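You operate a simulated robot arm through the tools that you are given. There is no shell and no other tool. Be economical: measure what you need, move in short steps, check, and stop when the job is done.

You are at the controls of a simulated two-armed robot. One attempt, no reset.

Task
Take the green cube and leave it on the silver plate on the end of the beige bench. Then put the orange brick on the end of the beige bench away on the wide black mat. Then push the pale sliding lid shut. Then take the green notebook and leave it on the green mat. Then take the teal roll and put it on the blue round badge on the right end of the near bench. Then put the thick grey disc on the wall end of the long desk. Then open the case lid. The order counts. Set down upright: teal roll.

It is judged by the outcome, as a careful person would: the job done as asked, and still so three seconds after it is handed in. It fails if anything else is knocked over, pushed out of place, dropped, spilled or broken. Lids that push on must go on centred and level and be pressed home; caps that screw on are set level and turned clockwise until they are tight.

Robot
Two 6-joint arms with two-finger parallel grippers on one trunk, on a base that drives. Base frame: it is fixed to the floor where the robot stands at the start and does not move with it; the origin is under the middle of the robot, x ahead of it, y to its left, z up; the surface under the hand at the start is at about z = 971. Units: mm, rad, N and s.
The left shoulder is at the start at [50, 170, 1266], the right one opposite. Each reaches about 1092 mm from its shoulder. Places, roughly: blue round badge (5x5x2 cm) [1200, -1300, 900]; case lid [9400, 1600, 900]; green cube (4x4x3 cm) [500, -200, 1000]; green mat [-900, -3400, 800]; green notebook (6x9x3 cm) [1100, -1100, 900]; orange brick (6x8x5 cm) [-1200, -1800, 800]; pale sliding lid [700, -1200, 900]; silver plate (12x6x1 cm) [-1000, -1800, 800]; teal roll (5x5x8 cm) [1000, 100, 900]; thick grey disc (5x5x2 cm) [3100, -3600, 1000]; wall end of the long desk (26x18 cm) [3140, -5920, 800]; wide black mat (40x19 cm) [-1060, -5480, 800]. Payload 1.57 kg a hand.
The TCP of each hand is the grasp point between the finger pads, 30 mm short of the fingertips. In the tool frame z runs along the fingers and y along their closing line. The gripper opens to 80 mm. The fingers are 17 mm wide and 12 mm thick; the gripper's body (40 by 82 mm) begins 80 mm behind the TCP.
Orientation is that of the tool frame in the base frame, as a unit quaternion [x, y, z, w]. With the fingers straight down and closing along the base's y, the tool's x points along the base's -x, its y along +y and its z along -z.

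Tools
- The arms move only by the tool send_rows. It takes "left_deltas", "right_deltas" or both (then of equal length, played together; a hand with none holds still); each is a list of rows, each a list of 7 numbers: the shift along the tool's x, y, z in units of 25 mm (1.0 is 25 mm), then the turn, a rotation vector about the tool's x, y, z in units of 6 degrees (1.0 is 6 degrees), then the gripper command, from -1 (fully open) to 1 (shut), values between in proportion. In form: [[dx, dy, dz, ax, ay, az, jaw], ...]. A call has 1 to 20 rows; each row shifts and turns the commanded pose from where the row before left it, along the tool's axes as they then stand. A call with a number of a shift or a turn outside -1 to 1 is refused whole. Each row takes 0.2 s and may step no farther than 50 mm and 0.15 rad from the row before; otherwise, or with a gripper value out of range, the whole call is refused. Where a pose cannot be reached the arm comes as near as it can. A force on the tool above 40 N (or 10 N above the force at the start of the call, whichever is more), or a blocked arm, ends the call early, and 0.2 s more pass. Each finger travels about 45 mm/s and halts on what it meets, pressing with about 39 N; the grip force reading is that of the motor and also rises with nothing between the fingers. The clock runs only during rows and for 0.2 s after the last one: add rows that do not move to give the fingers time. The reply holds the time, the measured pose of the TCP, the force on the tool along the base axes, the opening and the grip force, in the units named above and with some noise, with the torque about the TCP (base axes, N m) and any sound that the robot's microphone picked up.
- Cameras (640 x 400 px; columns grow to the right, rows downward): "scene" is now at [37.6, -1.6, 1835.7]; the picture's right is [-0.03, -1.00, 0.00], its down [-0.76, 0.03, -0.65] and it looks along [0.65, -0.02, -0.76] (base axes); focal length 276 px, centre (320, 200). "left" rides on the left gripper at [72, 7, -122] in its tool frame; the picture's right is [-0.09, 1.00, 0.00], its down [-0.84, -0.08, -0.54] and it looks along [-0.54, -0.05, 0.84] (tool axes); focal length 238 px, centre (320, 200). "right" rides on the right gripper at [72, -7, -122] in its tool frame; the picture's right is [0.09, 1.00, 0.00], its down [-0.84, 0.08, -0.54] and it looks along [-0.54, 0.05, 0.84] (tool axes); focal length 238 px, centre (320, 200). There is no depth. A picture from a camera that has moved, and an enlarged one, comes with that camera's place and axes in the base frame and with its lens.
- snapshot(camera): a new picture of that camera. No time passes.
- raise_lower(by): slides the trunk up (or, below 0, down) by that many mm; the arms and the scene camera ride with it, the base frame stays. It gives what a move gives, with no picture.
- roll_base(legs): drives the robot by 1 to 6 legs, each [ahead, left, turn to the left] in mm, mm and rad, along the robot's own axes; the way and the turn of a leg run together, so that a leg with both is an arc; at most 1500 mm and 3.142 rad a leg. The arms and the cameras ride along, it lands a little off, and it stops where it bumps. It gives what a move gives.
- head_to(pan, tilt): turns the head with the scene camera to pan (to the left, within 1.501 rad either way) and tilt (down, from -0.506 to 1.204), counted from straight ahead of the robot. It gives what a move gives.
- close_up(camera, box): a new picture of the part [left, top, right, bottom] of that camera's present view, enlarged. No time passes.
- sign_off(): hands the job in; it is judged then, once.

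Work in short steps. Places have to be worked out from the pictures, the camera data and where the tool is seen: move nearer, look again, correct. Check each grasp and each placing, and mend what went wrong. You have 186 turns and 166 pictures in all, those below and enlarged ones among them. Open the grippers and draw the arms clear of the work before you hand the job in, unless the task says otherwise; then end with one line.

The tools are called after "Call:" as a command line: name --argument value ..., lists and objects as JSON in quotes. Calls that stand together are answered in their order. send_rows: Moves the arms, as the interface text tells. Its arguments: {"type":"object","properties":{"left_deltas":{"type":"array"},"right_deltas":{"type":"array"}},"required":[]} The other tools are called the same way: raise_lower (by) slides the trunk up or down; roll_base (legs) drives the base; head_to (pan, tilt) turns the head that bears the scene camera; snapshot (camera) takes a picture; close_up (camera, box) takes an enlarged picture of a part of a camera's view; sign_off () hands the job in.

At the start:

```text
time_s: 0.0
left_eef_pos: [721.9, 313.4, 1155.6]
left_tool_rot: [0.0, 1.0, 0.0, 0.001]
left_wrist_force: [-0.1, -0.1, 0.6]
left_wrist_torque: [0.01, -0.01, -0.02]
left_gripper_width: 80.2
left_gripper_force: 0.1
right_eef_pos: [723.1, -306.8, 1155.1]
right_tool_rot: [-0.001, 1.0, -0.001, 0.0]
right_wrist_force: [-0.5, 0.4, -0.1]
right_wrist_torque: [0.0, 0.02, -0.01]
right_gripper_width: 79.8
right_gripper_force: 0.1
trunk travel left (down, up): [-881.0, 89.0]
robot x, y, heading: [-0.4, -1.0, -0.005]
head pan, tilt: [-0.035, 0.859]
```

scene: 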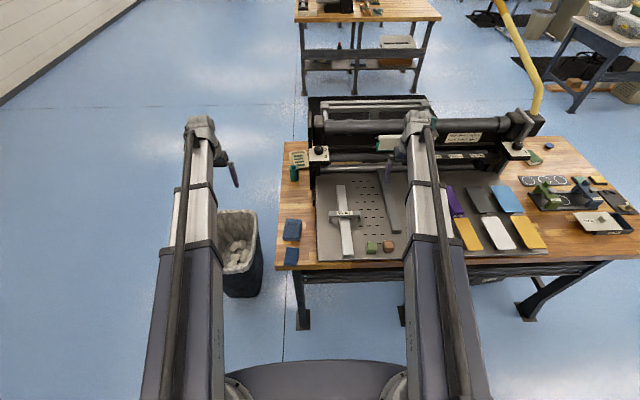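
right: 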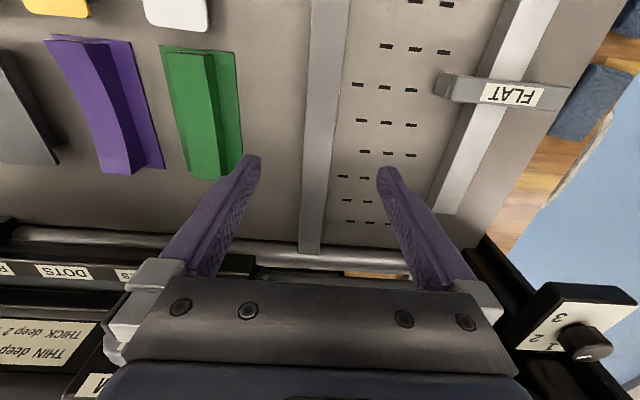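
left: 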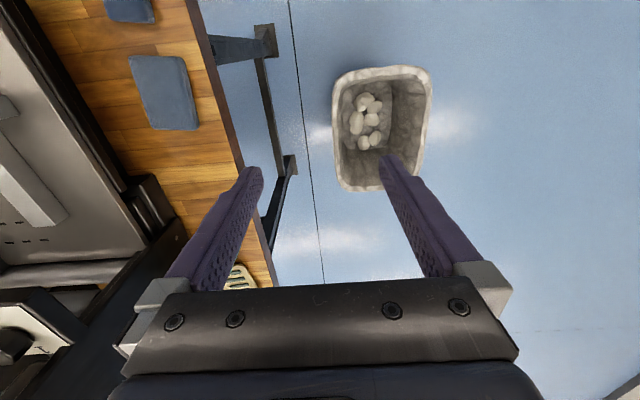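

I'll start by enlarging the scene view around the green cube and the right side of the bench.

Call:
close_up --camera "scene" --box '[320, 160, 440, 260]'

Call:
close_up --camera "scene" --box '[440, 110, 640, 260]'

Call:
close_up --camera "scene" --box '[260, 130, 340, 190]'

```text
4.00 times, centred on (380, 210) of scene
camera zoom: at [37.6, -1.6, 1835.7], right [-0.03, -1.0, 0.0], down [-0.76, 0.03, -0.65], along [0.65, -0.02, -0.76], focal length 1104 px, centre (80, 160)
```

zoom: 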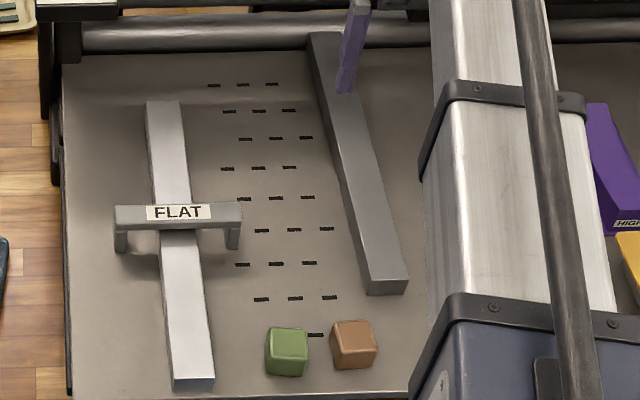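

```text
2.67 times, centred on (540, 185) of scene
camera zoom: at [37.6, -1.6, 1835.7], right [-0.03, -1.0, 0.0], down [-0.76, 0.03, -0.65], along [0.65, -0.02, -0.76], focal length 736 px, centre (-267, 240)
```

zoom: 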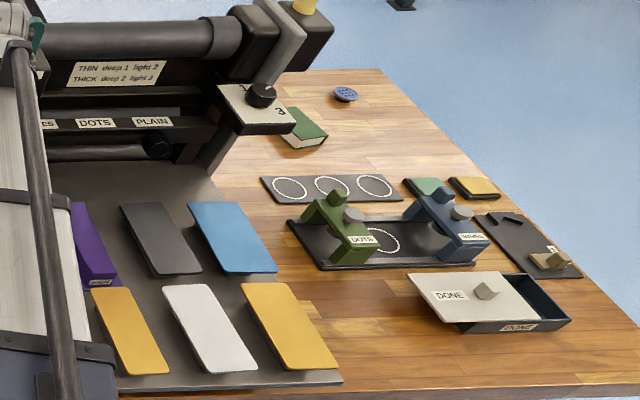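

```text
6.67 times, centred on (300, 160) of scene
camera zoom: at [37.6, -1.6, 1835.7], right [-0.03, -1.0, 0.0], down [-0.76, 0.03, -0.65], along [0.65, -0.02, -0.76], focal length 1839 px, centre (453, 467)
```

zoom: 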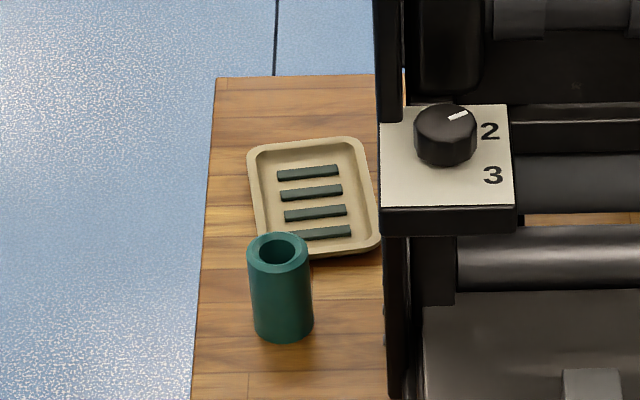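

The cube is at about (536, -199), with a brown block close to its right. I'll close along base x to clear that block, so I move the right hand over the cube and then turn the wrist 90°.

Call:
send_rows --right_deltas '[[0.935, 0.54, 0, 0, 0, 0, -1], [0.935, 0.54, 0, 0, 0, 0, -1], [0.935, 0.54, 0, 0, 0, 0, -1], [0.935, 0.54, 0, 0, 0, 0, -1], [0.935, 0.54, 0, 0, 0, 0, -1], [0.935, 0.54, 0, 0, 0, 0, -1], [0.935, 0.54, 0, 0, 0, 0, -1], [0.935, 0.54, 0, 0, 0, 0, -1], [0, 0, 0, 0, 0, 1, -1], [0, 0, 0, 0, 0, 1, -1], [0, 0, 0, 0, 0, 1, -1], [0, 0, 0, 0, 0, 1, -1], [0, 0, 0, 0, 0, 1, -1], [0, 0, 0, 0, 0, 1, -1], [0, 0, 0, 0, 0, 1, -1], [0, 0, 0, 0, 0, 1, -1], [0, 0, 0, 0, 0, 1, -1], [0, 0, 0, 0, 0, 1, -1], [0, 0, 0, 0, 0, 1, -1], [0, 0, 0, 0, 0, 1, -1]]'

Call:
send_rows --right_deltas '[[0, 0, 0.5, 0, 0, 1, -1], [0, 0, 0.5, 0, 0, 1, -1], [0, 0, 0.5, 0, 0, 1, -1], [0, 0, 0, 0, 0, 0, -1], [0, 0, 0, 0, 0, 0, -1]]'

Call:
snapshot --camera "right"

Call:
snapshot --camera "scene"

```text
time_s: 4.2
left_eef_pos: [721.0, 311.6, 1155.5]
left_tool_rot: [0.0, 1.0, 0.0, 0.001]
left_wrist_force: [0.0, -0.2, -0.5]
left_wrist_torque: [0.0, 0.01, -0.01]
left_gripper_width: 80.1
left_gripper_force: 0.1
right_eef_pos: [535.2, -199.7, 1156.3]
right_tool_rot: [0.589, 0.808, 0.0, 0.001]
right_wrist_force: [0.3, 0.6, 0.4]
right_wrist_torque: [0.01, 0.02, -0.01]
right_gripper_width: 79.7
right_gripper_force: 0.1
trunk travel left (down, up): [-881.0, 89.0]
robot x, y, heading: [-1.3, -4.9, 0.0]
head pan, tilt: [-0.035, 0.859]
```

```text
time_s: 5.4
left_eef_pos: [721.3, 313.8, 1156.0]
left_tool_rot: [0.0, 1.0, 0.0, 0.001]
left_wrist_force: [-0.3, 0.4, 0.5]
left_wrist_torque: [0.03, 0.0, 0.0]
left_gripper_width: 79.8
left_gripper_force: 0.0
right_eef_pos: [536.2, -198.5, 1156.5]
right_tool_rot: [0.708, 0.707, 0.0, 0.0]
right_wrist_force: [0.2, -0.1, -0.6]
right_wrist_torque: [-0.01, -0.03, 0.0]
right_gripper_width: 79.8
right_gripper_force: 0.1
right hand out of reach, approached as far as the arm can: row 1, 2, 3
trunk travel left (down, up): [-881.0, 89.0]
robot x, y, heading: [-0.3, 1.0, -0.002]
head pan, tilt: [-0.035, 0.859]
```

```text
159 pictures are left
camera right: at [529.7, -127.5, 1277.8], right [1.0, 0.09, 0.0], down [0.08, -0.84, 0.54], along [0.05, -0.54, -0.84], focal length 238 px, centre (320, 200)
```

right: 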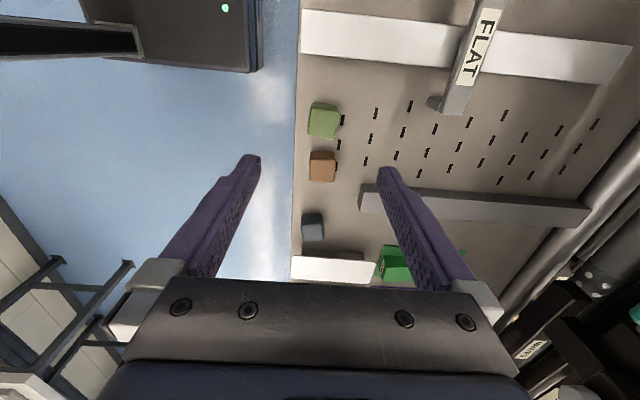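

```text
158 pictures are left
camera scene: at [37.6, -1.5, 1835.7], right [-0.03, -1.0, 0.0], down [-0.76, 0.03, -0.65], along [0.65, -0.02, -0.76], focal length 276 px, centre (320, 200)
```

scene: 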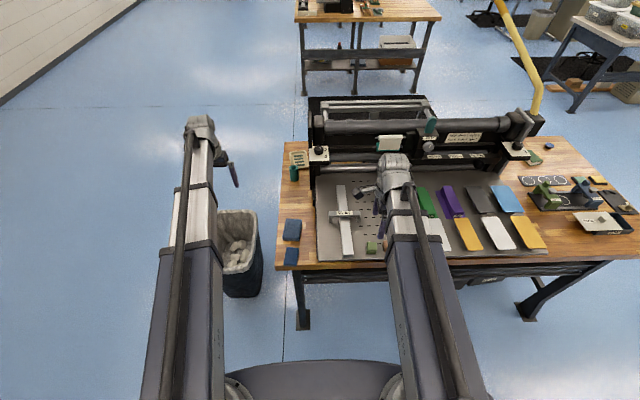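

The hand is over the cube but can't go lower this close to the body. I'll lower the trunk instead, stopping short to look.

Call:
raise_lower --by -110

Call:
snapshot --camera "right"

Call:
snapshot --camera "scene"

```text
time_s: 6.8
left_eef_pos: [722.2, 313.5, 1046.3]
left_tool_rot: [0.001, 1.0, 0.001, 0.001]
left_wrist_force: [0.2, -0.7, -0.4]
left_wrist_torque: [0.0, 0.0, 0.03]
left_gripper_width: 79.9
left_gripper_force: 0.1
right_eef_pos: [535.9, -199.8, 1046.5]
right_tool_rot: [0.707, 0.707, 0.001, 0.001]
right_wrist_force: [0.0, 0.3, -0.6]
right_wrist_torque: [0.0, -0.03, -0.01]
right_gripper_width: 79.9
right_gripper_force: 0.0
trunk travel left (down, up): [-771.0, 199.0]
robot x, y, heading: [1.6, 1.6, 0.005]
head pan, tilt: [-0.035, 0.859]
```

```text
157 pictures are left
camera right: at [529.6, -127.6, 1167.9], right [1.0, 0.09, 0.0], down [0.08, -0.84, 0.54], along [0.05, -0.54, -0.84], focal length 238 px, centre (320, 200)
```

right: 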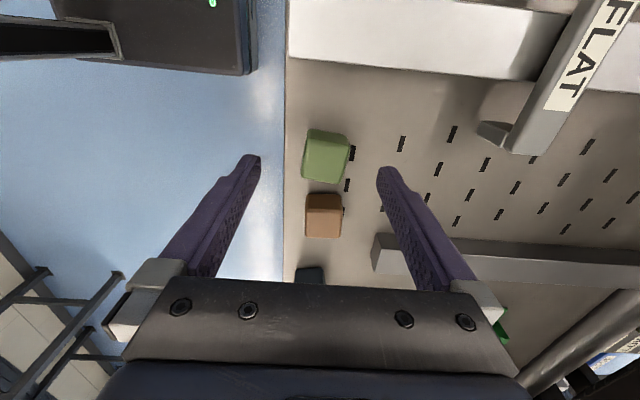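

```text
156 pictures are left
camera scene: at [37.4, -1.6, 1725.8], right [-0.03, -1.0, 0.0], down [-0.76, 0.03, -0.65], along [0.65, -0.02, -0.76], focal length 276 px, centre (320, 200)
```

scene: 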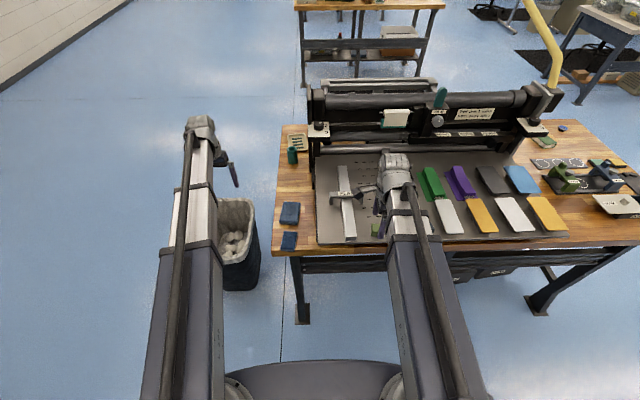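

The cube's top is centred near (541, -194). I'll nudge the hand by a few mm and then go down to about z 1005.

Call:
send_rows --right_deltas '[[0.18, 0.2, 0, 0, 0, 0, -1], [0, 0, 0, 0, 0, 0, -1]]'

Call:
raise_lower --by -40

Call:
snapshot --camera "right"

```text
time_s: 7.4
left_eef_pos: [721.1, 313.7, 1045.7]
left_tool_rot: [0.0, 1.0, 0.0, 0.001]
left_wrist_force: [-0.3, 0.8, -0.2]
left_wrist_torque: [-0.02, 0.03, -0.01]
left_gripper_width: 79.9
left_gripper_force: 0.1
right_eef_pos: [540.5, -193.9, 1046.2]
right_tool_rot: [0.707, 0.707, 0.0, 0.0]
right_wrist_force: [-0.2, 0.8, -0.3]
right_wrist_torque: [-0.01, -0.02, -0.01]
right_gripper_width: 80.1
right_gripper_force: 0.1
trunk travel left (down, up): [-771.0, 199.0]
robot x, y, heading: [1.0, 1.4, -0.0]
head pan, tilt: [-0.035, 0.859]
```

```text
time_s: 8.2
left_eef_pos: [722.3, 313.0, 1005.8]
left_tool_rot: [0.0, 1.0, 0.001, 0.002]
left_wrist_force: [0.3, 0.5, 0.4]
left_wrist_torque: [-0.01, -0.02, 0.01]
left_gripper_width: 80.0
left_gripper_force: 0.1
right_eef_pos: [540.9, -195.3, 1007.0]
right_tool_rot: [0.708, 0.707, -0.001, 0.0]
right_wrist_force: [0.6, 0.2, 0.0]
right_wrist_torque: [0.01, 0.01, 0.03]
right_gripper_width: 80.2
right_gripper_force: 0.0
trunk travel left (down, up): [-731.0, 239.0]
robot x, y, heading: [2.0, 0.7, 0.004]
head pan, tilt: [-0.035, 0.859]
```

```text
155 pictures are left
camera right: at [534.2, -123.1, 1127.9], right [1.0, 0.09, 0.0], down [0.08, -0.84, 0.54], along [0.05, -0.54, -0.84], focal length 238 px, centre (320, 200)
```

right: 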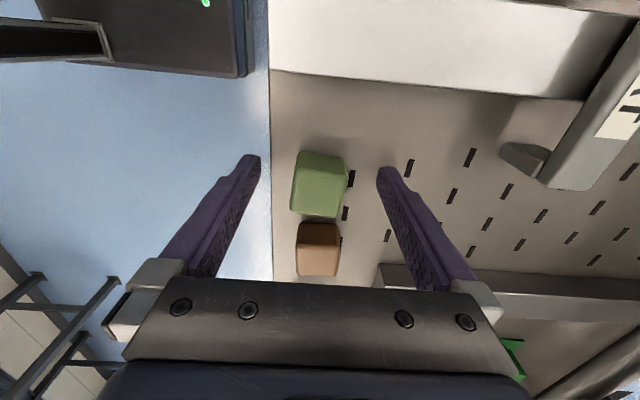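

I need a closer look at how the cube sits between the fingers.

Call:
close_up --camera "right" --box '[230, 130, 410, 290]'

```text
2.50 times, centred on (320, 210) of right
camera zoom: at [534.2, -123.1, 1127.9], right [1.0, 0.09, 0.0], down [0.08, -0.84, 0.54], along [0.05, -0.54, -0.84], focal length 596 px, centre (320, 175)
```

zoom: 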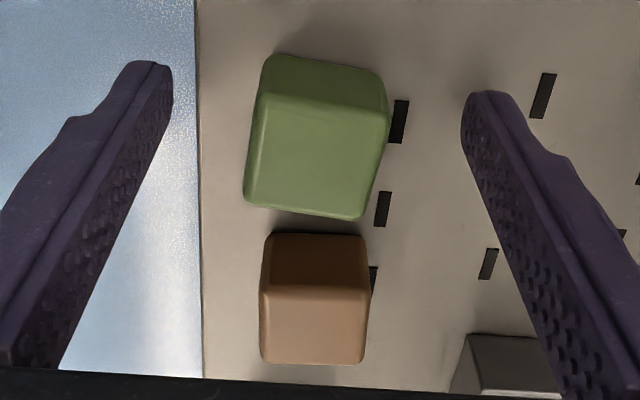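

The cube is centred between the fingers, so I'll close.

Call:
send_rows --right_deltas '[[0, 0, 0, 0, 0, 0, 1], [0, 0, 0, 0, 0, 0, 1], [0, 0, 0, 0, 0, 0, 1], [0, 0, 0, 0, 0, 0, 1], [0, 0, 0, 0, 0, 0, 1], [0, 0, 0, 0, 0, 0, 1]]'

Call:
raise_lower --by 150

Call:
snapshot --camera "right"

```text
time_s: 9.7
left_eef_pos: [721.3, 312.0, 1005.5]
left_tool_rot: [0.0, 1.0, 0.0, 0.001]
left_wrist_force: [-1.1, 0.7, -0.4]
left_wrist_torque: [0.0, 0.01, 0.02]
left_gripper_width: 80.0
left_gripper_force: 0.0
right_eef_pos: [541.1, -195.2, 1005.5]
right_tool_rot: [0.707, 0.707, 0.0, 0.0]
right_wrist_force: [-0.1, -0.3, 0.7]
right_wrist_torque: [-0.05, -0.01, 0.02]
right_gripper_width: 32.5
right_gripper_force: 38.5
trunk travel left (down, up): [-731.0, 239.0]
robot x, y, heading: [0.2, 0.8, -0.003]
head pan, tilt: [-0.035, 0.859]
```

```text
time_s: 11.4
left_eef_pos: [720.6, 312.5, 1156.6]
left_tool_rot: [0.0, 1.0, 0.0, 0.001]
left_wrist_force: [0.4, -0.9, 0.3]
left_wrist_torque: [0.03, -0.03, 0.01]
left_gripper_width: 79.9
left_gripper_force: 0.0
right_eef_pos: [540.4, -194.5, 1156.1]
right_tool_rot: [0.707, 0.707, 0.0, 0.0]
right_wrist_force: [0.4, 0.4, 0.0]
right_wrist_torque: [-0.04, 0.02, -0.04]
right_gripper_width: 32.4
right_gripper_force: 38.9
trunk travel left (down, up): [-881.0, 89.0]
robot x, y, heading: [-4.7, -2.9, -0.003]
head pan, tilt: [-0.035, 0.859]
```

```text
153 pictures are left
camera right: at [534.5, -123.1, 1277.7], right [1.0, 0.09, 0.0], down [0.08, -0.84, 0.54], along [0.05, -0.54, -0.84], focal length 238 px, centre (320, 200)
```

right: 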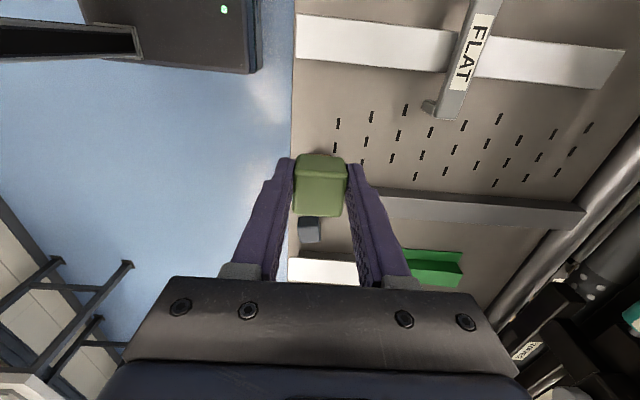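

The cube is held (32 mm opening, 39 N). Before driving, I'll look around to the right for the beige bench and obstacles.

Call:
head_to --pan -1.5 --tilt 0.45

Call:
snapshot --camera "scene"

Call:
head_to --pan -0.6 --tilt 0.3

Call:
snapshot --camera "scene"

```text
time_s: 13.0
left_eef_pos: [721.1, 311.5, 1155.3]
left_tool_rot: [0.0, 1.0, 0.0, 0.0]
left_wrist_force: [0.5, 0.3, 0.3]
left_wrist_torque: [0.01, -0.01, 0.0]
left_gripper_width: 80.3
left_gripper_force: 0.1
right_eef_pos: [542.2, -194.4, 1156.9]
right_tool_rot: [0.707, 0.707, 0.0, 0.0]
right_wrist_force: [-0.1, 0.3, -0.4]
right_wrist_torque: [-0.03, 0.02, -0.01]
right_gripper_width: 32.8
right_gripper_force: 38.5
trunk travel left (down, up): [-881.0, 89.0]
robot x, y, heading: [5.6, -0.5, -0.006]
head pan, tilt: [-1.499, 0.45]
```

```text
152 pictures are left
camera scene: at [-33.5, -90.6, 1870.8], right [-1.0, -0.07, 0.0], down [-0.03, 0.43, -0.9], along [0.07, -0.9, -0.44], focal length 276 px, centre (320, 200)
```

scene: 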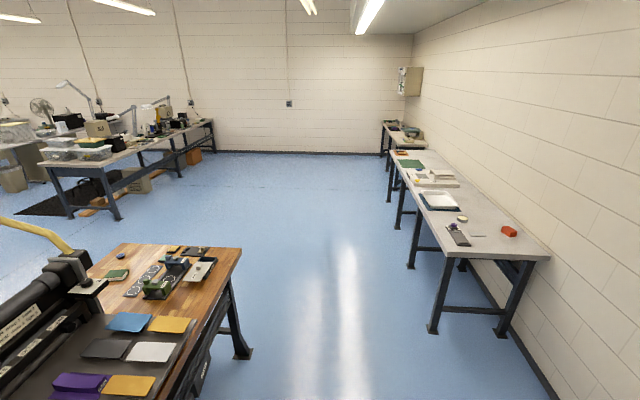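

```text
time_s: 14.2
left_eef_pos: [720.9, 313.3, 1154.6]
left_tool_rot: [0.0, 1.0, 0.001, 0.0]
left_wrist_force: [0.1, 0.1, -1.2]
left_wrist_torque: [0.04, -0.01, -0.01]
left_gripper_width: 80.1
left_gripper_force: 0.0
right_eef_pos: [541.1, -194.5, 1154.9]
right_tool_rot: [0.707, 0.707, 0.0, 0.0]
right_wrist_force: [-0.3, 0.2, -0.7]
right_wrist_torque: [0.01, 0.03, 0.05]
right_gripper_width: 32.9
right_gripper_force: 38.9
trunk travel left (down, up): [-881.0, 89.0]
robot x, y, heading: [-1.8, -4.3, -0.004]
head pan, tilt: [-0.6, 0.3]
```

```text
151 pictures are left
camera scene: at [36.9, -51.7, 1884.8], right [-0.57, -0.82, 0.0], down [-0.24, 0.17, -0.96], along [0.79, -0.54, -0.3], focal length 276 px, centre (320, 200)
```

scene: 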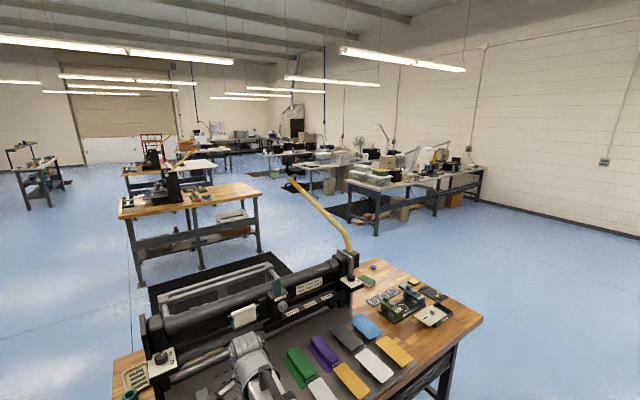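

The beige bench runs along the back wall, with its front edge at x≈-735 and its near end at y≈-1600. I'll back off, turn around to face -x, and strafe left toward it.

Call:
roll_base --legs '[[-320, 0, 0], [0, 0, 1.571], [0, 0, 1.571], [0, 1000, 0], [0, 900, 0]]'

Call:
head_to --pan 0.0 --tilt 0.7

Call:
snapshot --camera "scene"

```text
time_s: 33.3
left_eef_pos: [-1023.5, -2257.8, 1155.2]
left_tool_rot: [1.0, 0.005, 0.0, 0.0]
left_wrist_force: [-0.4, -0.9, 0.0]
left_wrist_torque: [0.02, 0.02, -0.01]
left_gripper_width: 80.3
left_gripper_force: 0.0
right_eef_pos: [-849.6, -1748.3, 1156.5]
right_tool_rot: [0.71, -0.704, 0.0, 0.0]
right_wrist_force: [-0.4, -0.6, -0.4]
right_wrist_torque: [0.01, -0.02, -0.02]
right_gripper_width: 32.6
right_gripper_force: 39.2
trunk travel left (down, up): [-881.0, 89.0]
robot x, y, heading: [-310.7, -1935.7, -3.133]
head pan, tilt: [-0.6, 0.3]
```

```text
time_s: 34.3
left_eef_pos: [-1024.3, -2257.7, 1155.9]
left_tool_rot: [1.0, 0.005, -0.001, 0.0]
left_wrist_force: [0.1, -1.1, -0.1]
left_wrist_torque: [0.01, 0.02, -0.01]
left_gripper_width: 80.1
left_gripper_force: 0.1
right_eef_pos: [-849.8, -1747.3, 1156.4]
right_tool_rot: [0.71, -0.704, 0.0, 0.0]
right_wrist_force: [0.5, 0.1, -0.2]
right_wrist_torque: [-0.02, -0.01, -0.01]
right_gripper_width: 32.6
right_gripper_force: 39.0
trunk travel left (down, up): [-881.0, 89.0]
robot x, y, heading: [-305.4, -1936.0, -3.129]
head pan, tilt: [0.0, 0.7]
```

```text
150 pictures are left
camera scene: at [-351.0, -1936.5, 1848.7], right [-0.01, 1.0, 0.0], down [0.64, 0.01, -0.77], along [-0.77, -0.01, -0.64], focal length 276 px, centre (320, 200)
```

scene: 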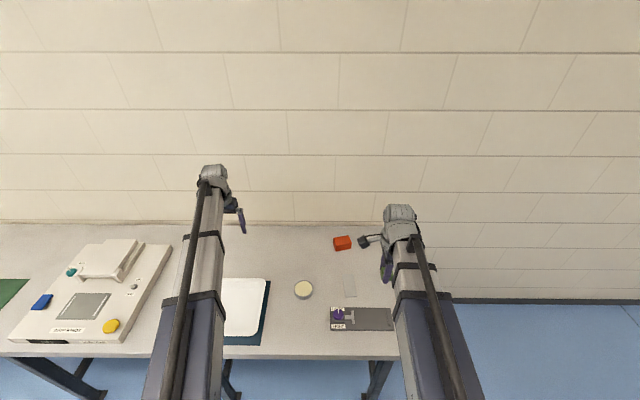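

Now I'll enlarge the area between the arms to identify the silver plate and brick.

Call:
close_up --camera "scene" --box '[270, 220, 430, 340]'

Call:
snapshot --camera "right"

```text
3.33 times, centred on (350, 280) of scene
camera zoom: at [-351.0, -1936.5, 1848.7], right [-0.01, 1.0, 0.0], down [0.64, 0.01, -0.77], along [-0.77, -0.01, -0.64], focal length 920 px, centre (220, -67)
```

zoom: 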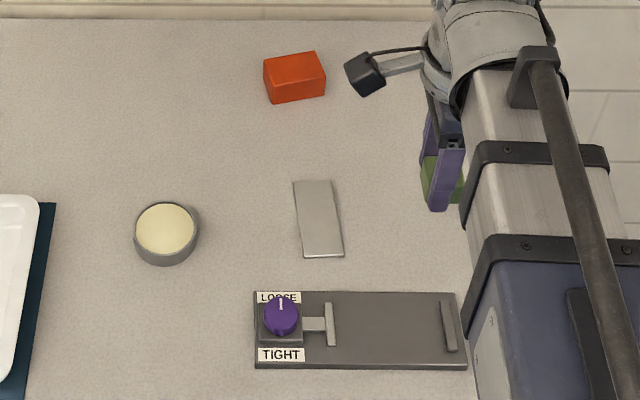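

```text
148 pictures are left
camera right: at [-841.7, -1819.9, 1277.8], right [-0.99, -0.1, 0.0], down [-0.09, 0.84, 0.54], along [-0.06, 0.54, -0.84], focal length 238 px, centre (320, 200)
```

right: 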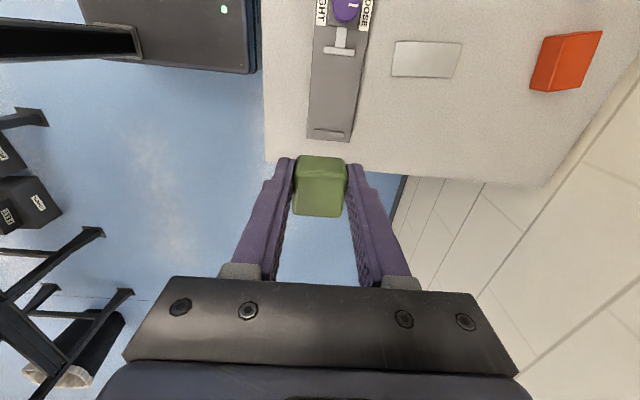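

The plate is near (-1028, -1818). I'll move the right hand over it and raise the left hand well clear at the same time.

Call:
send_rows --right_deltas '[[0.28, 0.712, 0, 0, 0, 0, 1], [0.28, 0.712, 0, 0, 0, 0, 1], [0.28, 0.712, 0, 0, 0, 0, 1], [0.28, 0.712, 0, 0, 0, 0, 1], [0.28, 0.712, 0, 0, 0, 0, 1], [0.28, 0.712, 0, 0, 0, 0, 1], [0.28, 0.712, 0, 0, 0, 0, 1], [0.28, 0.712, 0, 0, 0, 0, 1], [0.28, 0.712, 0, 0, 0, 0, 1], [0.28, 0.712, 0, 0, 0, 0, 1], [0, 0, 0, 0, 0, 0, 1]]' --left_deltas '[[0, 0, -1, 0, 0, 0, -1], [0, 0, -1, 0, 0, 0, -1], [0, 0, -1, 0, 0, 0, -1], [0, 0, -1, 0, 0, 0, -1], [0, 0, -1, 0, 0, 0, -1], [0, 0, -1, 0, 0, 0, -1], [0, 0, -1, 0, 0, 0, -1], [0, 0, -1, 0, 0, 0, -1], [0, 0, -1, 0, 0, 0, -1], [0, 0, -1, 0, 0, 0, -1], [0, 0, 0, 0, 0, 0, -1]]'

Call:
snapshot --camera "right"

```text
time_s: 36.7
left_eef_pos: [-1022.8, -2256.1, 1155.6]
left_tool_rot: [1.0, 0.005, 0.0, 0.0]
left_wrist_force: [-0.8, 1.1, 0.6]
left_wrist_torque: [0.01, -0.02, 0.03]
left_gripper_width: 79.9
left_gripper_force: 0.1
left hand out of reach, approached as far as the arm can: row 1, 2, 3, 4, 5, 6, 7, 8, 9, 10
right_eef_pos: [-1025.7, -1818.3, 1155.8]
right_tool_rot: [0.711, -0.703, -0.001, 0.0]
right_wrist_force: [-0.4, -0.4, 0.2]
right_wrist_torque: [-0.01, 0.02, -0.01]
right_gripper_width: 32.8
right_gripper_force: 38.4
trunk travel left (down, up): [-881.0, 89.0]
robot x, y, heading: [-307.1, -1935.1, -3.132]
head pan, tilt: [0.0, 0.7]
```

```text
147 pictures are left
camera right: at [-1018.7, -1890.9, 1278.0], right [-0.99, -0.1, 0.0], down [-0.09, 0.84, 0.54], along [-0.06, 0.54, -0.84], focal length 238 px, centre (320, 200)
```

right: 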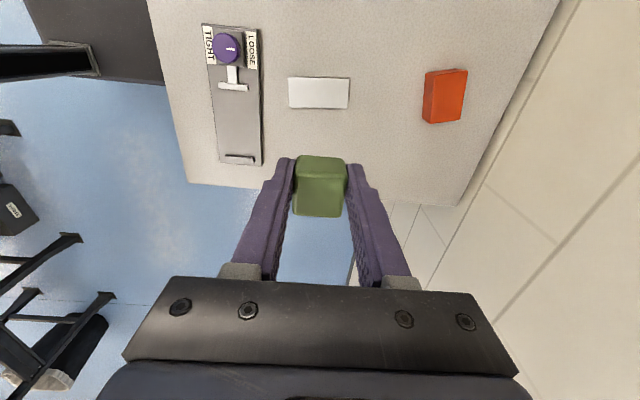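

The hand is over the plate within a few mm. The left hand couldn't go up, so I'll test how freely the arms move vertically with a small downward move on the right and a pull-back on the left.

Call:
send_rows --right_deltas '[[0, 0, 1, 0, 0, 0, 1], [0, 0, 0, 0, 0, 0, 1]]' --left_deltas '[[1, 0, 0, 0, 0, 0, -1], [1, 0, 0, 0, 0, 0, -1]]'

```text
time_s: 37.3
left_eef_pos: [-973.2, -2257.3, 1156.3]
left_tool_rot: [1.0, 0.005, -0.001, 0.0]
left_wrist_force: [-0.6, 1.1, -0.5]
left_wrist_torque: [-0.02, 0.01, -0.02]
left_gripper_width: 80.1
left_gripper_force: 0.0
right_eef_pos: [-1027.1, -1818.7, 1156.5]
right_tool_rot: [0.71, -0.704, 0.0, 0.0]
right_wrist_force: [0.4, -0.1, -0.4]
right_wrist_torque: [0.03, -0.02, -0.01]
right_gripper_width: 32.6
right_gripper_force: 38.8
right hand out of reach, approached as far as the arm can: row 1
trunk travel left (down, up): [-881.0, 89.0]
robot x, y, heading: [-306.7, -1934.8, -3.134]
head pan, tilt: [0.0, 0.7]
```

Vertical motion comes only from the trunk, so both hands stay level with each other. I'll pull the left hand back off the bench before lowering.

Call:
send_rows --left_deltas '[[1, 0, 0, 0, 0, 0, -1], [1, 0, 0, 0, 0, 0, -1], [1, 0, 0, 0, 0, 0, -1], [1, 0, 0, 0, 0, 0, -1], [1, 0, 0, 0, 0, 0, -1], [1, 0, 0, 0, 0, 0, -1], [1, 0, 0, 0, 0, 0, -1], [1, 0, 0, 0, 0, 0, -1], [1, 0, 0, 0, 0, 0, -1], [1, 0, 0, 0, 0, 0, -1], [1, 0, 0, 0, 0, 0, -1], [1, 0, 0, 0, 0, 0, -1]]'

Call:
snapshot --camera "scene"

Call:
snapshot --camera "left"

```text
time_s: 39.9
left_eef_pos: [-726.9, -2275.0, 1156.2]
left_tool_rot: [1.0, 0.005, 0.0, -0.001]
left_wrist_force: [-0.1, -1.0, 0.4]
left_wrist_torque: [-0.02, 0.0, 0.0]
left_gripper_width: 79.9
left_gripper_force: 0.0
left hand out of reach, approached as far as the arm can: row 10, 11, 12
right_eef_pos: [-1026.4, -1819.4, 1155.8]
right_tool_rot: [0.711, -0.703, 0.0, 0.0]
right_wrist_force: [-0.3, 0.0, -0.6]
right_wrist_torque: [0.03, -0.04, 0.02]
right_gripper_width: 32.6
right_gripper_force: 39.1
trunk travel left (down, up): [-881.0, 89.0]
robot x, y, heading: [-304.9, -1936.8, -3.131]
head pan, tilt: [0.0, 0.7]
```

```text
146 pictures are left
camera scene: at [-350.7, -1936.7, 1848.7], right [-0.01, 1.0, 0.0], down [0.64, 0.01, -0.77], along [-0.77, -0.01, -0.64], focal length 276 px, centre (320, 200)
```

scene: 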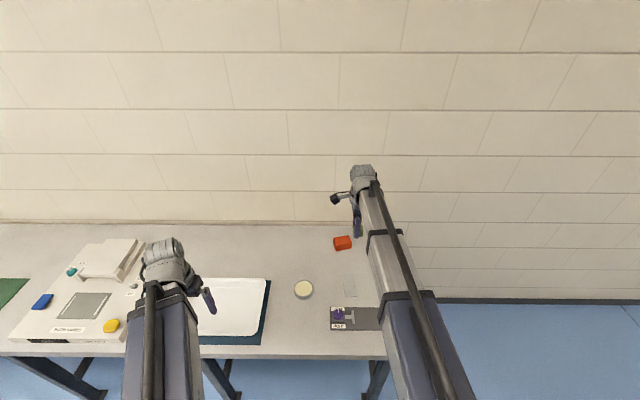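

```text
145 pictures are left
camera left: at [-654.2, -2281.9, 1277.9], right [-0.08, -1.0, 0.0], down [-0.84, 0.07, 0.54], along [-0.54, 0.05, -0.84], focal length 238 px, centre (320, 200)
```

left: 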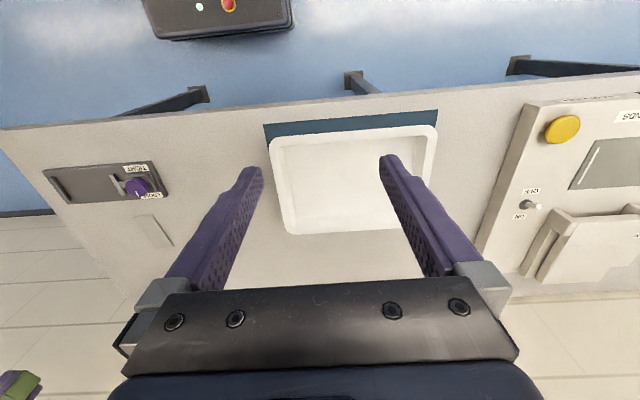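

The left hand is right at the bench edge. I'll roll back 120 mm so it clears, then extend the right hand by the same amount.

Call:
roll_base --legs '[[-120, 0, 0]]'

Call:
send_rows --right_deltas '[[0, 0.8, 0, 0, 0, 0, 1], [0, 0.8, 0, 0, 0, 0, 1], [0, 0.8, 0, 0, 0, 0, 1], [0, 0.8, 0, 0, 0, 0, 1], [0, 0.8, 0, 0, 0, 0, 1], [0, 0.8, 0, 0, 0, 0, 1], [0, 0, 0, 0, 0, 0, 1]]'

Call:
raise_lower --by -200

Call:
snapshot --camera "right"

Call:
snapshot --camera "scene"

```text
time_s: 41.1
left_eef_pos: [-604.9, -2272.5, 1155.8]
left_tool_rot: [1.0, 0.005, 0.0, 0.0]
left_wrist_force: [0.1, 0.4, 0.0]
left_wrist_torque: [0.02, 0.01, 0.0]
left_gripper_width: 80.0
left_gripper_force: 0.0
right_eef_pos: [-905.2, -1817.1, 1156.4]
right_tool_rot: [0.71, -0.704, -0.001, 0.0]
right_wrist_force: [-0.4, -1.2, 0.5]
right_wrist_torque: [0.01, 0.04, -0.04]
right_gripper_width: 32.9
right_gripper_force: 39.8
trunk travel left (down, up): [-881.0, 89.0]
robot x, y, heading: [-187.5, -1932.0, -3.132]
head pan, tilt: [0.0, 0.7]
```

```text
time_s: 42.7
left_eef_pos: [-606.8, -2274.7, 1156.4]
left_tool_rot: [1.0, 0.005, 0.0, 0.0]
left_wrist_force: [0.1, -0.3, -0.3]
left_wrist_torque: [0.0, -0.02, 0.02]
left_gripper_width: 80.2
left_gripper_force: 0.0
right_eef_pos: [-1025.4, -1817.2, 1155.6]
right_tool_rot: [0.71, -0.704, 0.0, 0.0]
right_wrist_force: [0.0, -0.2, -0.2]
right_wrist_torque: [0.0, -0.03, -0.02]
right_gripper_width: 32.6
right_gripper_force: 39.0
trunk travel left (down, up): [-881.0, 89.0]
robot x, y, heading: [-183.4, -1940.4, -3.133]
head pan, tilt: [0.0, 0.7]
```

```text
time_s: 44.9
left_eef_pos: [-607.6, -2274.5, 955.8]
left_tool_rot: [1.0, 0.005, 0.0, 0.0]
left_wrist_force: [-0.6, -0.4, 0.1]
left_wrist_torque: [0.05, 0.04, -0.01]
left_gripper_width: 80.2
left_gripper_force: 0.0
right_eef_pos: [-1025.2, -1816.8, 956.2]
right_tool_rot: [0.71, -0.704, 0.0, 0.0]
right_wrist_force: [-0.7, 0.7, 0.2]
right_wrist_torque: [0.02, 0.04, 0.0]
right_gripper_width: 32.9
right_gripper_force: 39.0
trunk travel left (down, up): [-681.0, 289.0]
robot x, y, heading: [-184.3, -1937.9, -3.133]
head pan, tilt: [0.0, 0.7]
```

```text
144 pictures are left
camera right: at [-1018.3, -1889.1, 1077.9], right [-0.99, -0.1, 0.0], down [-0.09, 0.84, 0.54], along [-0.06, 0.54, -0.84], focal length 238 px, centre (320, 200)
```

right: 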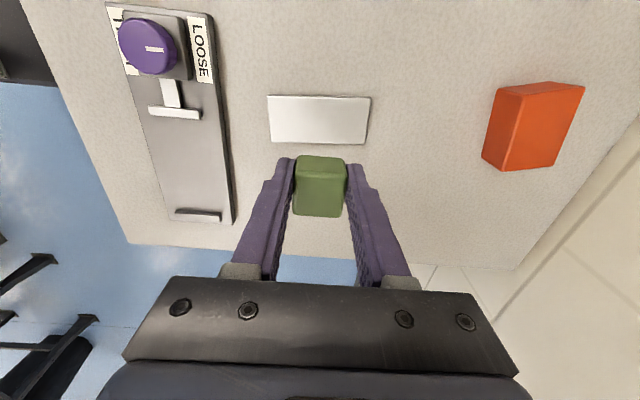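

```text
143 pictures are left
camera scene: at [-230.9, -1935.2, 1648.7], right [-0.01, 1.0, 0.0], down [0.64, 0.01, -0.76], along [-0.76, -0.01, -0.64], focal length 276 px, centre (320, 200)
```

scene: 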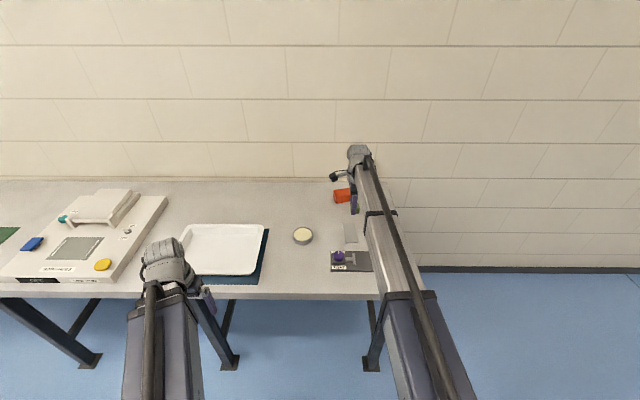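

The plate centre is at about (-1025, -1819) with its top near z 795–800, and the hand is aligned. I'll lower in stages while watching the force.

Call:
raise_lower --by -105

Call:
close_up --camera "right" --box '[220, 100, 420, 280]'

Call:
snapshot --camera "scene"

```text
time_s: 46.3
left_eef_pos: [-606.9, -2272.8, 850.8]
left_tool_rot: [1.0, 0.004, 0.0, -0.001]
left_wrist_force: [-0.4, 0.1, 0.9]
left_wrist_torque: [-0.02, 0.01, 0.01]
left_gripper_width: 80.0
left_gripper_force: 0.0
right_eef_pos: [-1025.6, -1817.0, 849.8]
right_tool_rot: [0.71, -0.704, 0.0, 0.0]
right_wrist_force: [-0.2, -1.0, -0.5]
right_wrist_torque: [-0.03, 0.01, 0.02]
right_gripper_width: 32.6
right_gripper_force: 39.2
trunk travel left (down, up): [-576.0, 394.0]
robot x, y, heading: [-187.9, -1931.6, -3.133]
head pan, tilt: [0.0, 0.7]
```

```text
2.22 times, centred on (320, 190) of right
camera zoom: at [-1018.3, -1889.1, 972.9], right [-0.99, -0.1, 0.0], down [-0.09, 0.84, 0.54], along [-0.06, 0.54, -0.84], focal length 530 px, centre (320, 222)
```

zoom: 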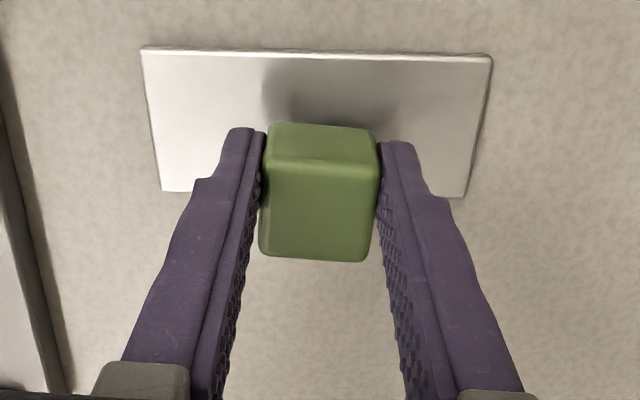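

```text
141 pictures are left
camera scene: at [-230.8, -1935.2, 1543.7], right [-0.01, 1.0, 0.0], down [0.64, 0.01, -0.76], along [-0.76, -0.01, -0.64], focal length 276 px, centre (320, 200)
```

scene: 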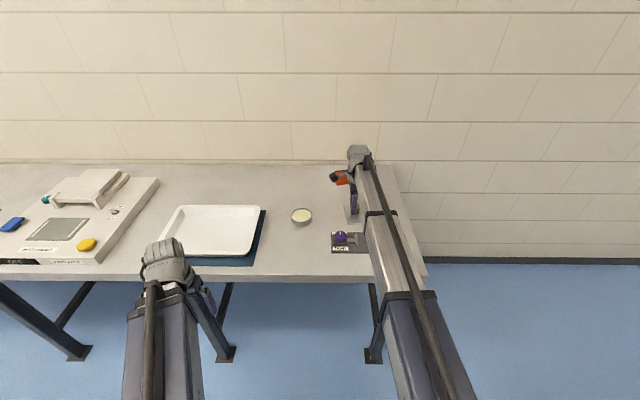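

The cube lines up with the plate (top ≈ z 790), so contact should come at TCP ≈ 824. I'll lower to about 829 and then in small steps.

Call:
raise_lower --by -20

Call:
raise_lower --by -4

Call:
snapshot --camera "right"

```text
time_s: 46.9
left_eef_pos: [-605.2, -2274.3, 835.1]
left_tool_rot: [1.0, 0.005, -0.002, 0.0]
left_wrist_force: [-0.3, -0.5, -0.1]
left_wrist_torque: [-0.01, -0.02, -0.04]
left_gripper_width: 80.0
left_gripper_force: 0.0
right_eef_pos: [-1024.6, -1816.8, 835.8]
right_tool_rot: [0.71, -0.704, -0.003, 0.001]
right_wrist_force: [2.0, -1.5, 39.8]
right_wrist_torque: [-0.04, -0.36, -0.03]
right_gripper_width: 32.8
right_gripper_force: 38.8
trunk travel left (down, up): [-558.0, 412.0]
robot x, y, heading: [-186.8, -1938.0, -3.13]
head pan, tilt: [0.0, 0.7]
stopped: the force on the tool passed its limit at 76 N (the readings are from after the stop); the commanded pose is now the measured one
```

```text
time_s: 47.2
left_eef_pos: [-604.2, -2274.6, 833.9]
left_tool_rot: [1.0, 0.005, -0.002, -0.001]
left_wrist_force: [0.8, -0.3, 0.7]
left_wrist_torque: [0.02, 0.02, 0.02]
left_gripper_width: 80.1
left_gripper_force: 0.0
right_eef_pos: [-1024.7, -1817.6, 835.1]
right_tool_rot: [0.71, -0.704, -0.002, 0.001]
right_wrist_force: [0.4, -1.2, 44.3]
right_wrist_torque: [-0.06, -0.36, -0.01]
right_gripper_width: 32.6
right_gripper_force: 38.5
trunk travel left (down, up): [-557.0, 413.0]
robot x, y, heading: [-190.9, -1936.3, -3.132]
head pan, tilt: [0.0, 0.7]
stopped: the force on the tool passed its limit at 56 N (the readings are from after the stop); the commanded pose is now the measured one
```

```text
140 pictures are left
camera right: at [-1016.8, -1889.4, 957.5], right [-0.99, -0.1, 0.01], down [-0.08, 0.84, 0.54], along [-0.06, 0.54, -0.84], focal length 238 px, centre (320, 200)
```

right: 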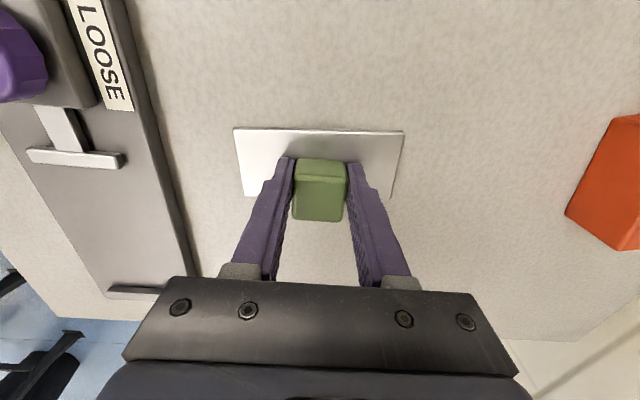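

Contact came at TCP ≈ 837, with the cube pressed on the plate. I'll ease up 2 mm to relax the force and release.

Call:
raise_lower --by 2

Call:
send_rows --right_deltas '[[0, 0, 0, 0, 0, 0, 0.2], [0, 0, 0, 0, 0, 0, 0], [0, 0, 0, 0, 0, 0, -0.3], [0, 0, 0, 0, 0, 0, -0.8], [0, 0, 0, 0, 0, 0, -1], [0, 0, 0, 0, 0, 0, -1], [0, 0, 0, 0, 0, 0, -1]]'

Call:
snapshot --camera "right"

```text
time_s: 47.7
left_eef_pos: [-605.5, -2273.3, 835.6]
left_tool_rot: [1.0, 0.004, -0.001, -0.002]
left_wrist_force: [-0.1, 0.9, -0.3]
left_wrist_torque: [-0.01, -0.02, -0.01]
left_gripper_width: 80.4
left_gripper_force: 0.0
right_eef_pos: [-1023.8, -1816.5, 835.9]
right_tool_rot: [0.711, -0.703, -0.002, 0.002]
right_wrist_force: [7.2, -1.5, 19.8]
right_wrist_torque: [-0.08, -0.39, 0.0]
right_gripper_width: 32.7
right_gripper_force: 39.1
trunk travel left (down, up): [-559.0, 411.0]
robot x, y, heading: [-185.0, -1935.8, -3.132]
head pan, tilt: [0.0, 0.7]
```

```text
time_s: 49.3
left_eef_pos: [-604.7, -2274.9, 835.5]
left_tool_rot: [1.0, 0.005, -0.001, -0.001]
left_wrist_force: [0.0, -1.1, 0.5]
left_wrist_torque: [0.02, 0.03, 0.0]
left_gripper_width: 79.8
left_gripper_force: 0.0
right_eef_pos: [-1026.5, -1817.8, 834.7]
right_tool_rot: [0.71, -0.704, -0.002, 0.001]
right_wrist_force: [-9.9, 0.6, 27.7]
right_wrist_torque: [0.0, -0.6, 0.01]
right_gripper_width: 70.0
right_gripper_force: 0.0
trunk travel left (down, up): [-559.0, 411.0]
robot x, y, heading: [-183.2, -1939.2, -3.134]
head pan, tilt: [0.0, 0.7]
```

```text
139 pictures are left
camera right: at [-1018.8, -1889.0, 957.6], right [-0.99, -0.1, 0.0], down [-0.08, 0.84, 0.54], along [-0.06, 0.54, -0.84], focal length 238 px, centre (320, 200)
```

right: 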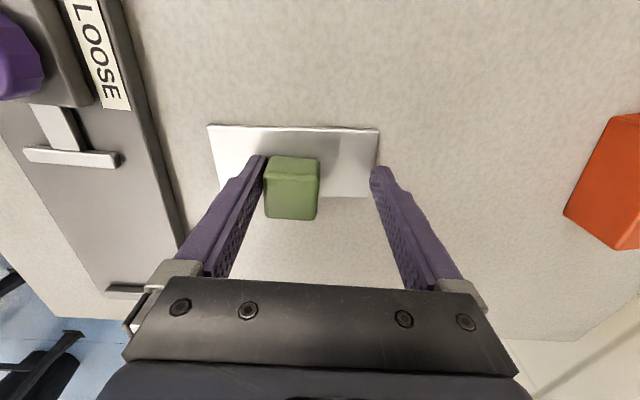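

A fingertip is still pressing the plate (27 N) and dragged it a bit while opening. I'll lift now and measure where the plate ended up.

Call:
raise_lower --by 12

Call:
raise_lower --by 110

Call:
snapshot --camera "right"

```text
time_s: 49.9
left_eef_pos: [-605.2, -2272.6, 845.5]
left_tool_rot: [1.0, 0.004, -0.001, -0.001]
left_wrist_force: [-0.7, 0.3, 0.1]
left_wrist_torque: [0.01, 0.0, 0.0]
left_gripper_width: 80.1
left_gripper_force: 0.0
right_eef_pos: [-1026.8, -1815.9, 846.1]
right_tool_rot: [0.711, -0.703, -0.001, 0.001]
right_wrist_force: [0.7, -0.9, 0.2]
right_wrist_torque: [-0.02, -0.03, -0.01]
right_gripper_width: 79.8
right_gripper_force: 0.0
trunk travel left (down, up): [-571.0, 399.0]
robot x, y, heading: [-186.6, -1932.6, -3.133]
head pan, tilt: [0.0, 0.7]
```

```text
time_s: 51.3
left_eef_pos: [-606.6, -2272.9, 955.6]
left_tool_rot: [1.0, 0.005, 0.0, 0.0]
left_wrist_force: [0.4, -0.2, -0.8]
left_wrist_torque: [0.0, -0.07, 0.0]
left_gripper_width: 80.1
left_gripper_force: 0.1
right_eef_pos: [-1028.1, -1816.8, 956.1]
right_tool_rot: [0.71, -0.704, -0.001, 0.0]
right_wrist_force: [0.6, 0.5, -0.6]
right_wrist_torque: [-0.01, -0.03, 0.0]
right_gripper_width: 80.1
right_gripper_force: 0.0
trunk travel left (down, up): [-681.0, 289.0]
robot x, y, heading: [-187.4, -1936.1, -3.133]
head pan, tilt: [0.0, 0.7]
```

```text
138 pictures are left
camera right: at [-1019.9, -1889.0, 1078.1], right [-0.99, -0.1, 0.0], down [-0.08, 0.84, 0.54], along [-0.06, 0.54, -0.84], focal length 238 px, centre (320, 200)
```

right: 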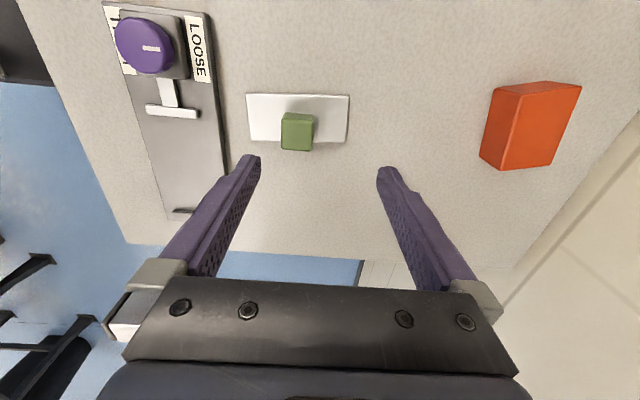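

The cube sits centred on the plate, but the plate itself slid about 22 mm toward +x. I'll bring it back by turning the wrist and lightly straddling the plate's narrow sides beyond the cube.

Call:
send_rows --right_deltas '[[0.12, 0.56, 0, 0, 0, -1, -1], [0, 0, 0, 0, 0, -1, -1], [0, 0, 0, 0, 0, -1, -1], [0, 0, 0, 0, 0, -1, -1], [0, 0, 0, 0, 0, -1, -1], [0, 0, 0, 0, 0, -1, -1], [0, 0, 0, 0, 0, -1, -1], [0, 0, 0, 0, 0, -1, -1], [0, 0, 0, 0, 0, -1, -1], [0, 0, 0, 0, 0, -1, -1], [0, 0, 0, 0, 0, -1, -1], [0, 0, 0, 0, 0, -1, -1], [0, 0, 0, 0, 0, -1, -1], [0, 0, 0, 0, 0, -1, -1], [0, 0, 0, 0, 0, -1, -1], [0, 0, 0, 0, 0, 0, -1]]'

Call:
raise_lower --by -80

Call:
snapshot --camera "right"

```text
time_s: 54.7
left_eef_pos: [-606.7, -2274.0, 955.8]
left_tool_rot: [1.0, 0.005, 0.0, 0.0]
left_wrist_force: [-0.1, 0.1, -0.8]
left_wrist_torque: [-0.03, 0.0, 0.03]
left_gripper_width: 79.9
left_gripper_force: 0.0
right_eef_pos: [-1043.0, -1820.5, 956.0]
right_tool_rot: [1.0, 0.005, -0.001, 0.0]
right_wrist_force: [0.5, 0.5, 0.0]
right_wrist_torque: [0.0, 0.02, 0.0]
right_gripper_width: 79.9
right_gripper_force: 0.0
trunk travel left (down, up): [-681.0, 289.0]
robot x, y, heading: [-183.5, -1938.8, -3.133]
head pan, tilt: [0.0, 0.7]
```

```text
time_s: 55.9
left_eef_pos: [-606.6, -2274.2, 876.4]
left_tool_rot: [1.0, 0.005, 0.0, 0.0]
left_wrist_force: [0.5, 1.0, -0.3]
left_wrist_torque: [-0.01, -0.02, 0.0]
left_gripper_width: 80.1
left_gripper_force: 0.0
right_eef_pos: [-1041.9, -1820.7, 875.9]
right_tool_rot: [1.0, 0.005, -0.003, 0.0]
right_wrist_force: [0.0, 0.1, 1.2]
right_wrist_torque: [-0.03, -0.02, 0.01]
right_gripper_width: 80.0
right_gripper_force: 0.0
trunk travel left (down, up): [-601.0, 369.0]
robot x, y, heading: [-183.5, -1939.2, -3.129]
head pan, tilt: [0.0, 0.7]
```

```text
137 pictures are left
camera right: at [-969.5, -1813.2, 998.2], right [0.1, -0.99, 0.0], down [-0.83, -0.09, 0.54], along [-0.54, -0.05, -0.84], focal length 238 px, centre (320, 200)
```

right: 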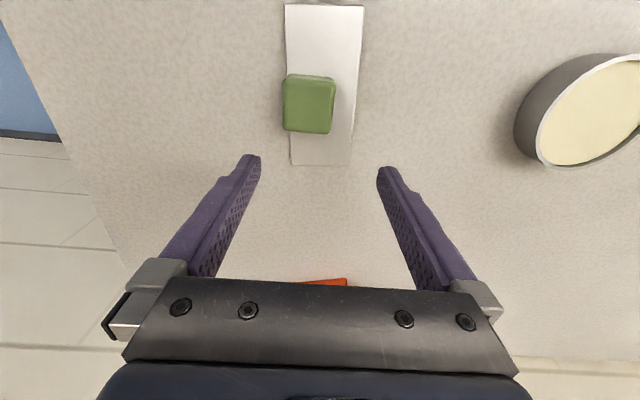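

The cube sits a bit toward the plate's +y edge, so I'll recentre it afterwards. First I'll straddle the plate and lower until the tips touch the bench (the force stop guards this).

Call:
send_rows --right_deltas '[[0, -0.2, 0, 0, 0, 0, -1], [0, 0, 0, 0, 0, 0, -1]]'

Call:
raise_lower --by -36

Call:
raise_lower --by -12

```text
time_s: 56.5
left_eef_pos: [-605.7, -2273.1, 876.3]
left_tool_rot: [1.0, 0.005, 0.0, 0.0]
left_wrist_force: [0.3, -0.2, 0.4]
left_wrist_torque: [-0.01, -0.01, 0.0]
left_gripper_width: 79.9
left_gripper_force: 0.1
right_eef_pos: [-1041.5, -1815.6, 876.6]
right_tool_rot: [1.0, 0.005, -0.002, 0.0]
right_wrist_force: [-0.2, -0.6, 0.5]
right_wrist_torque: [0.0, 0.04, -0.02]
right_gripper_width: 80.0
right_gripper_force: 0.0
trunk travel left (down, up): [-601.0, 369.0]
robot x, y, heading: [-187.9, -1934.6, -3.132]
head pan, tilt: [0.0, 0.7]
```

```text
time_s: 57.3
left_eef_pos: [-606.1, -2273.0, 840.3]
left_tool_rot: [1.0, 0.004, 0.0, 0.001]
left_wrist_force: [-0.7, 0.0, -0.2]
left_wrist_torque: [-0.02, 0.01, -0.04]
left_gripper_width: 80.3
left_gripper_force: 0.0
right_eef_pos: [-1041.7, -1816.2, 840.6]
right_tool_rot: [1.0, 0.005, -0.002, 0.0]
right_wrist_force: [0.0, 1.2, 0.0]
right_wrist_torque: [-0.02, -0.04, 0.0]
right_gripper_width: 80.2
right_gripper_force: 0.1
trunk travel left (down, up): [-565.0, 405.0]
robot x, y, heading: [-182.3, -1935.0, -3.132]
head pan, tilt: [0.0, 0.7]
```

```text
time_s: 57.9
left_eef_pos: [-606.4, -2274.0, 828.8]
left_tool_rot: [1.0, 0.005, 0.0, -0.001]
left_wrist_force: [-0.2, -0.7, 0.2]
left_wrist_torque: [-0.01, 0.03, 0.01]
left_gripper_width: 80.3
left_gripper_force: 0.0
right_eef_pos: [-1041.8, -1816.3, 830.6]
right_tool_rot: [1.0, 0.004, -0.002, 0.0]
right_wrist_force: [-7.2, 0.7, 25.7]
right_wrist_torque: [-0.61, 0.02, 0.08]
right_gripper_width: 79.4
right_gripper_force: 0.2
trunk travel left (down, up): [-553.0, 417.0]
robot x, y, heading: [-182.5, -1936.3, -3.135]
head pan, tilt: [0.0, 0.7]
```

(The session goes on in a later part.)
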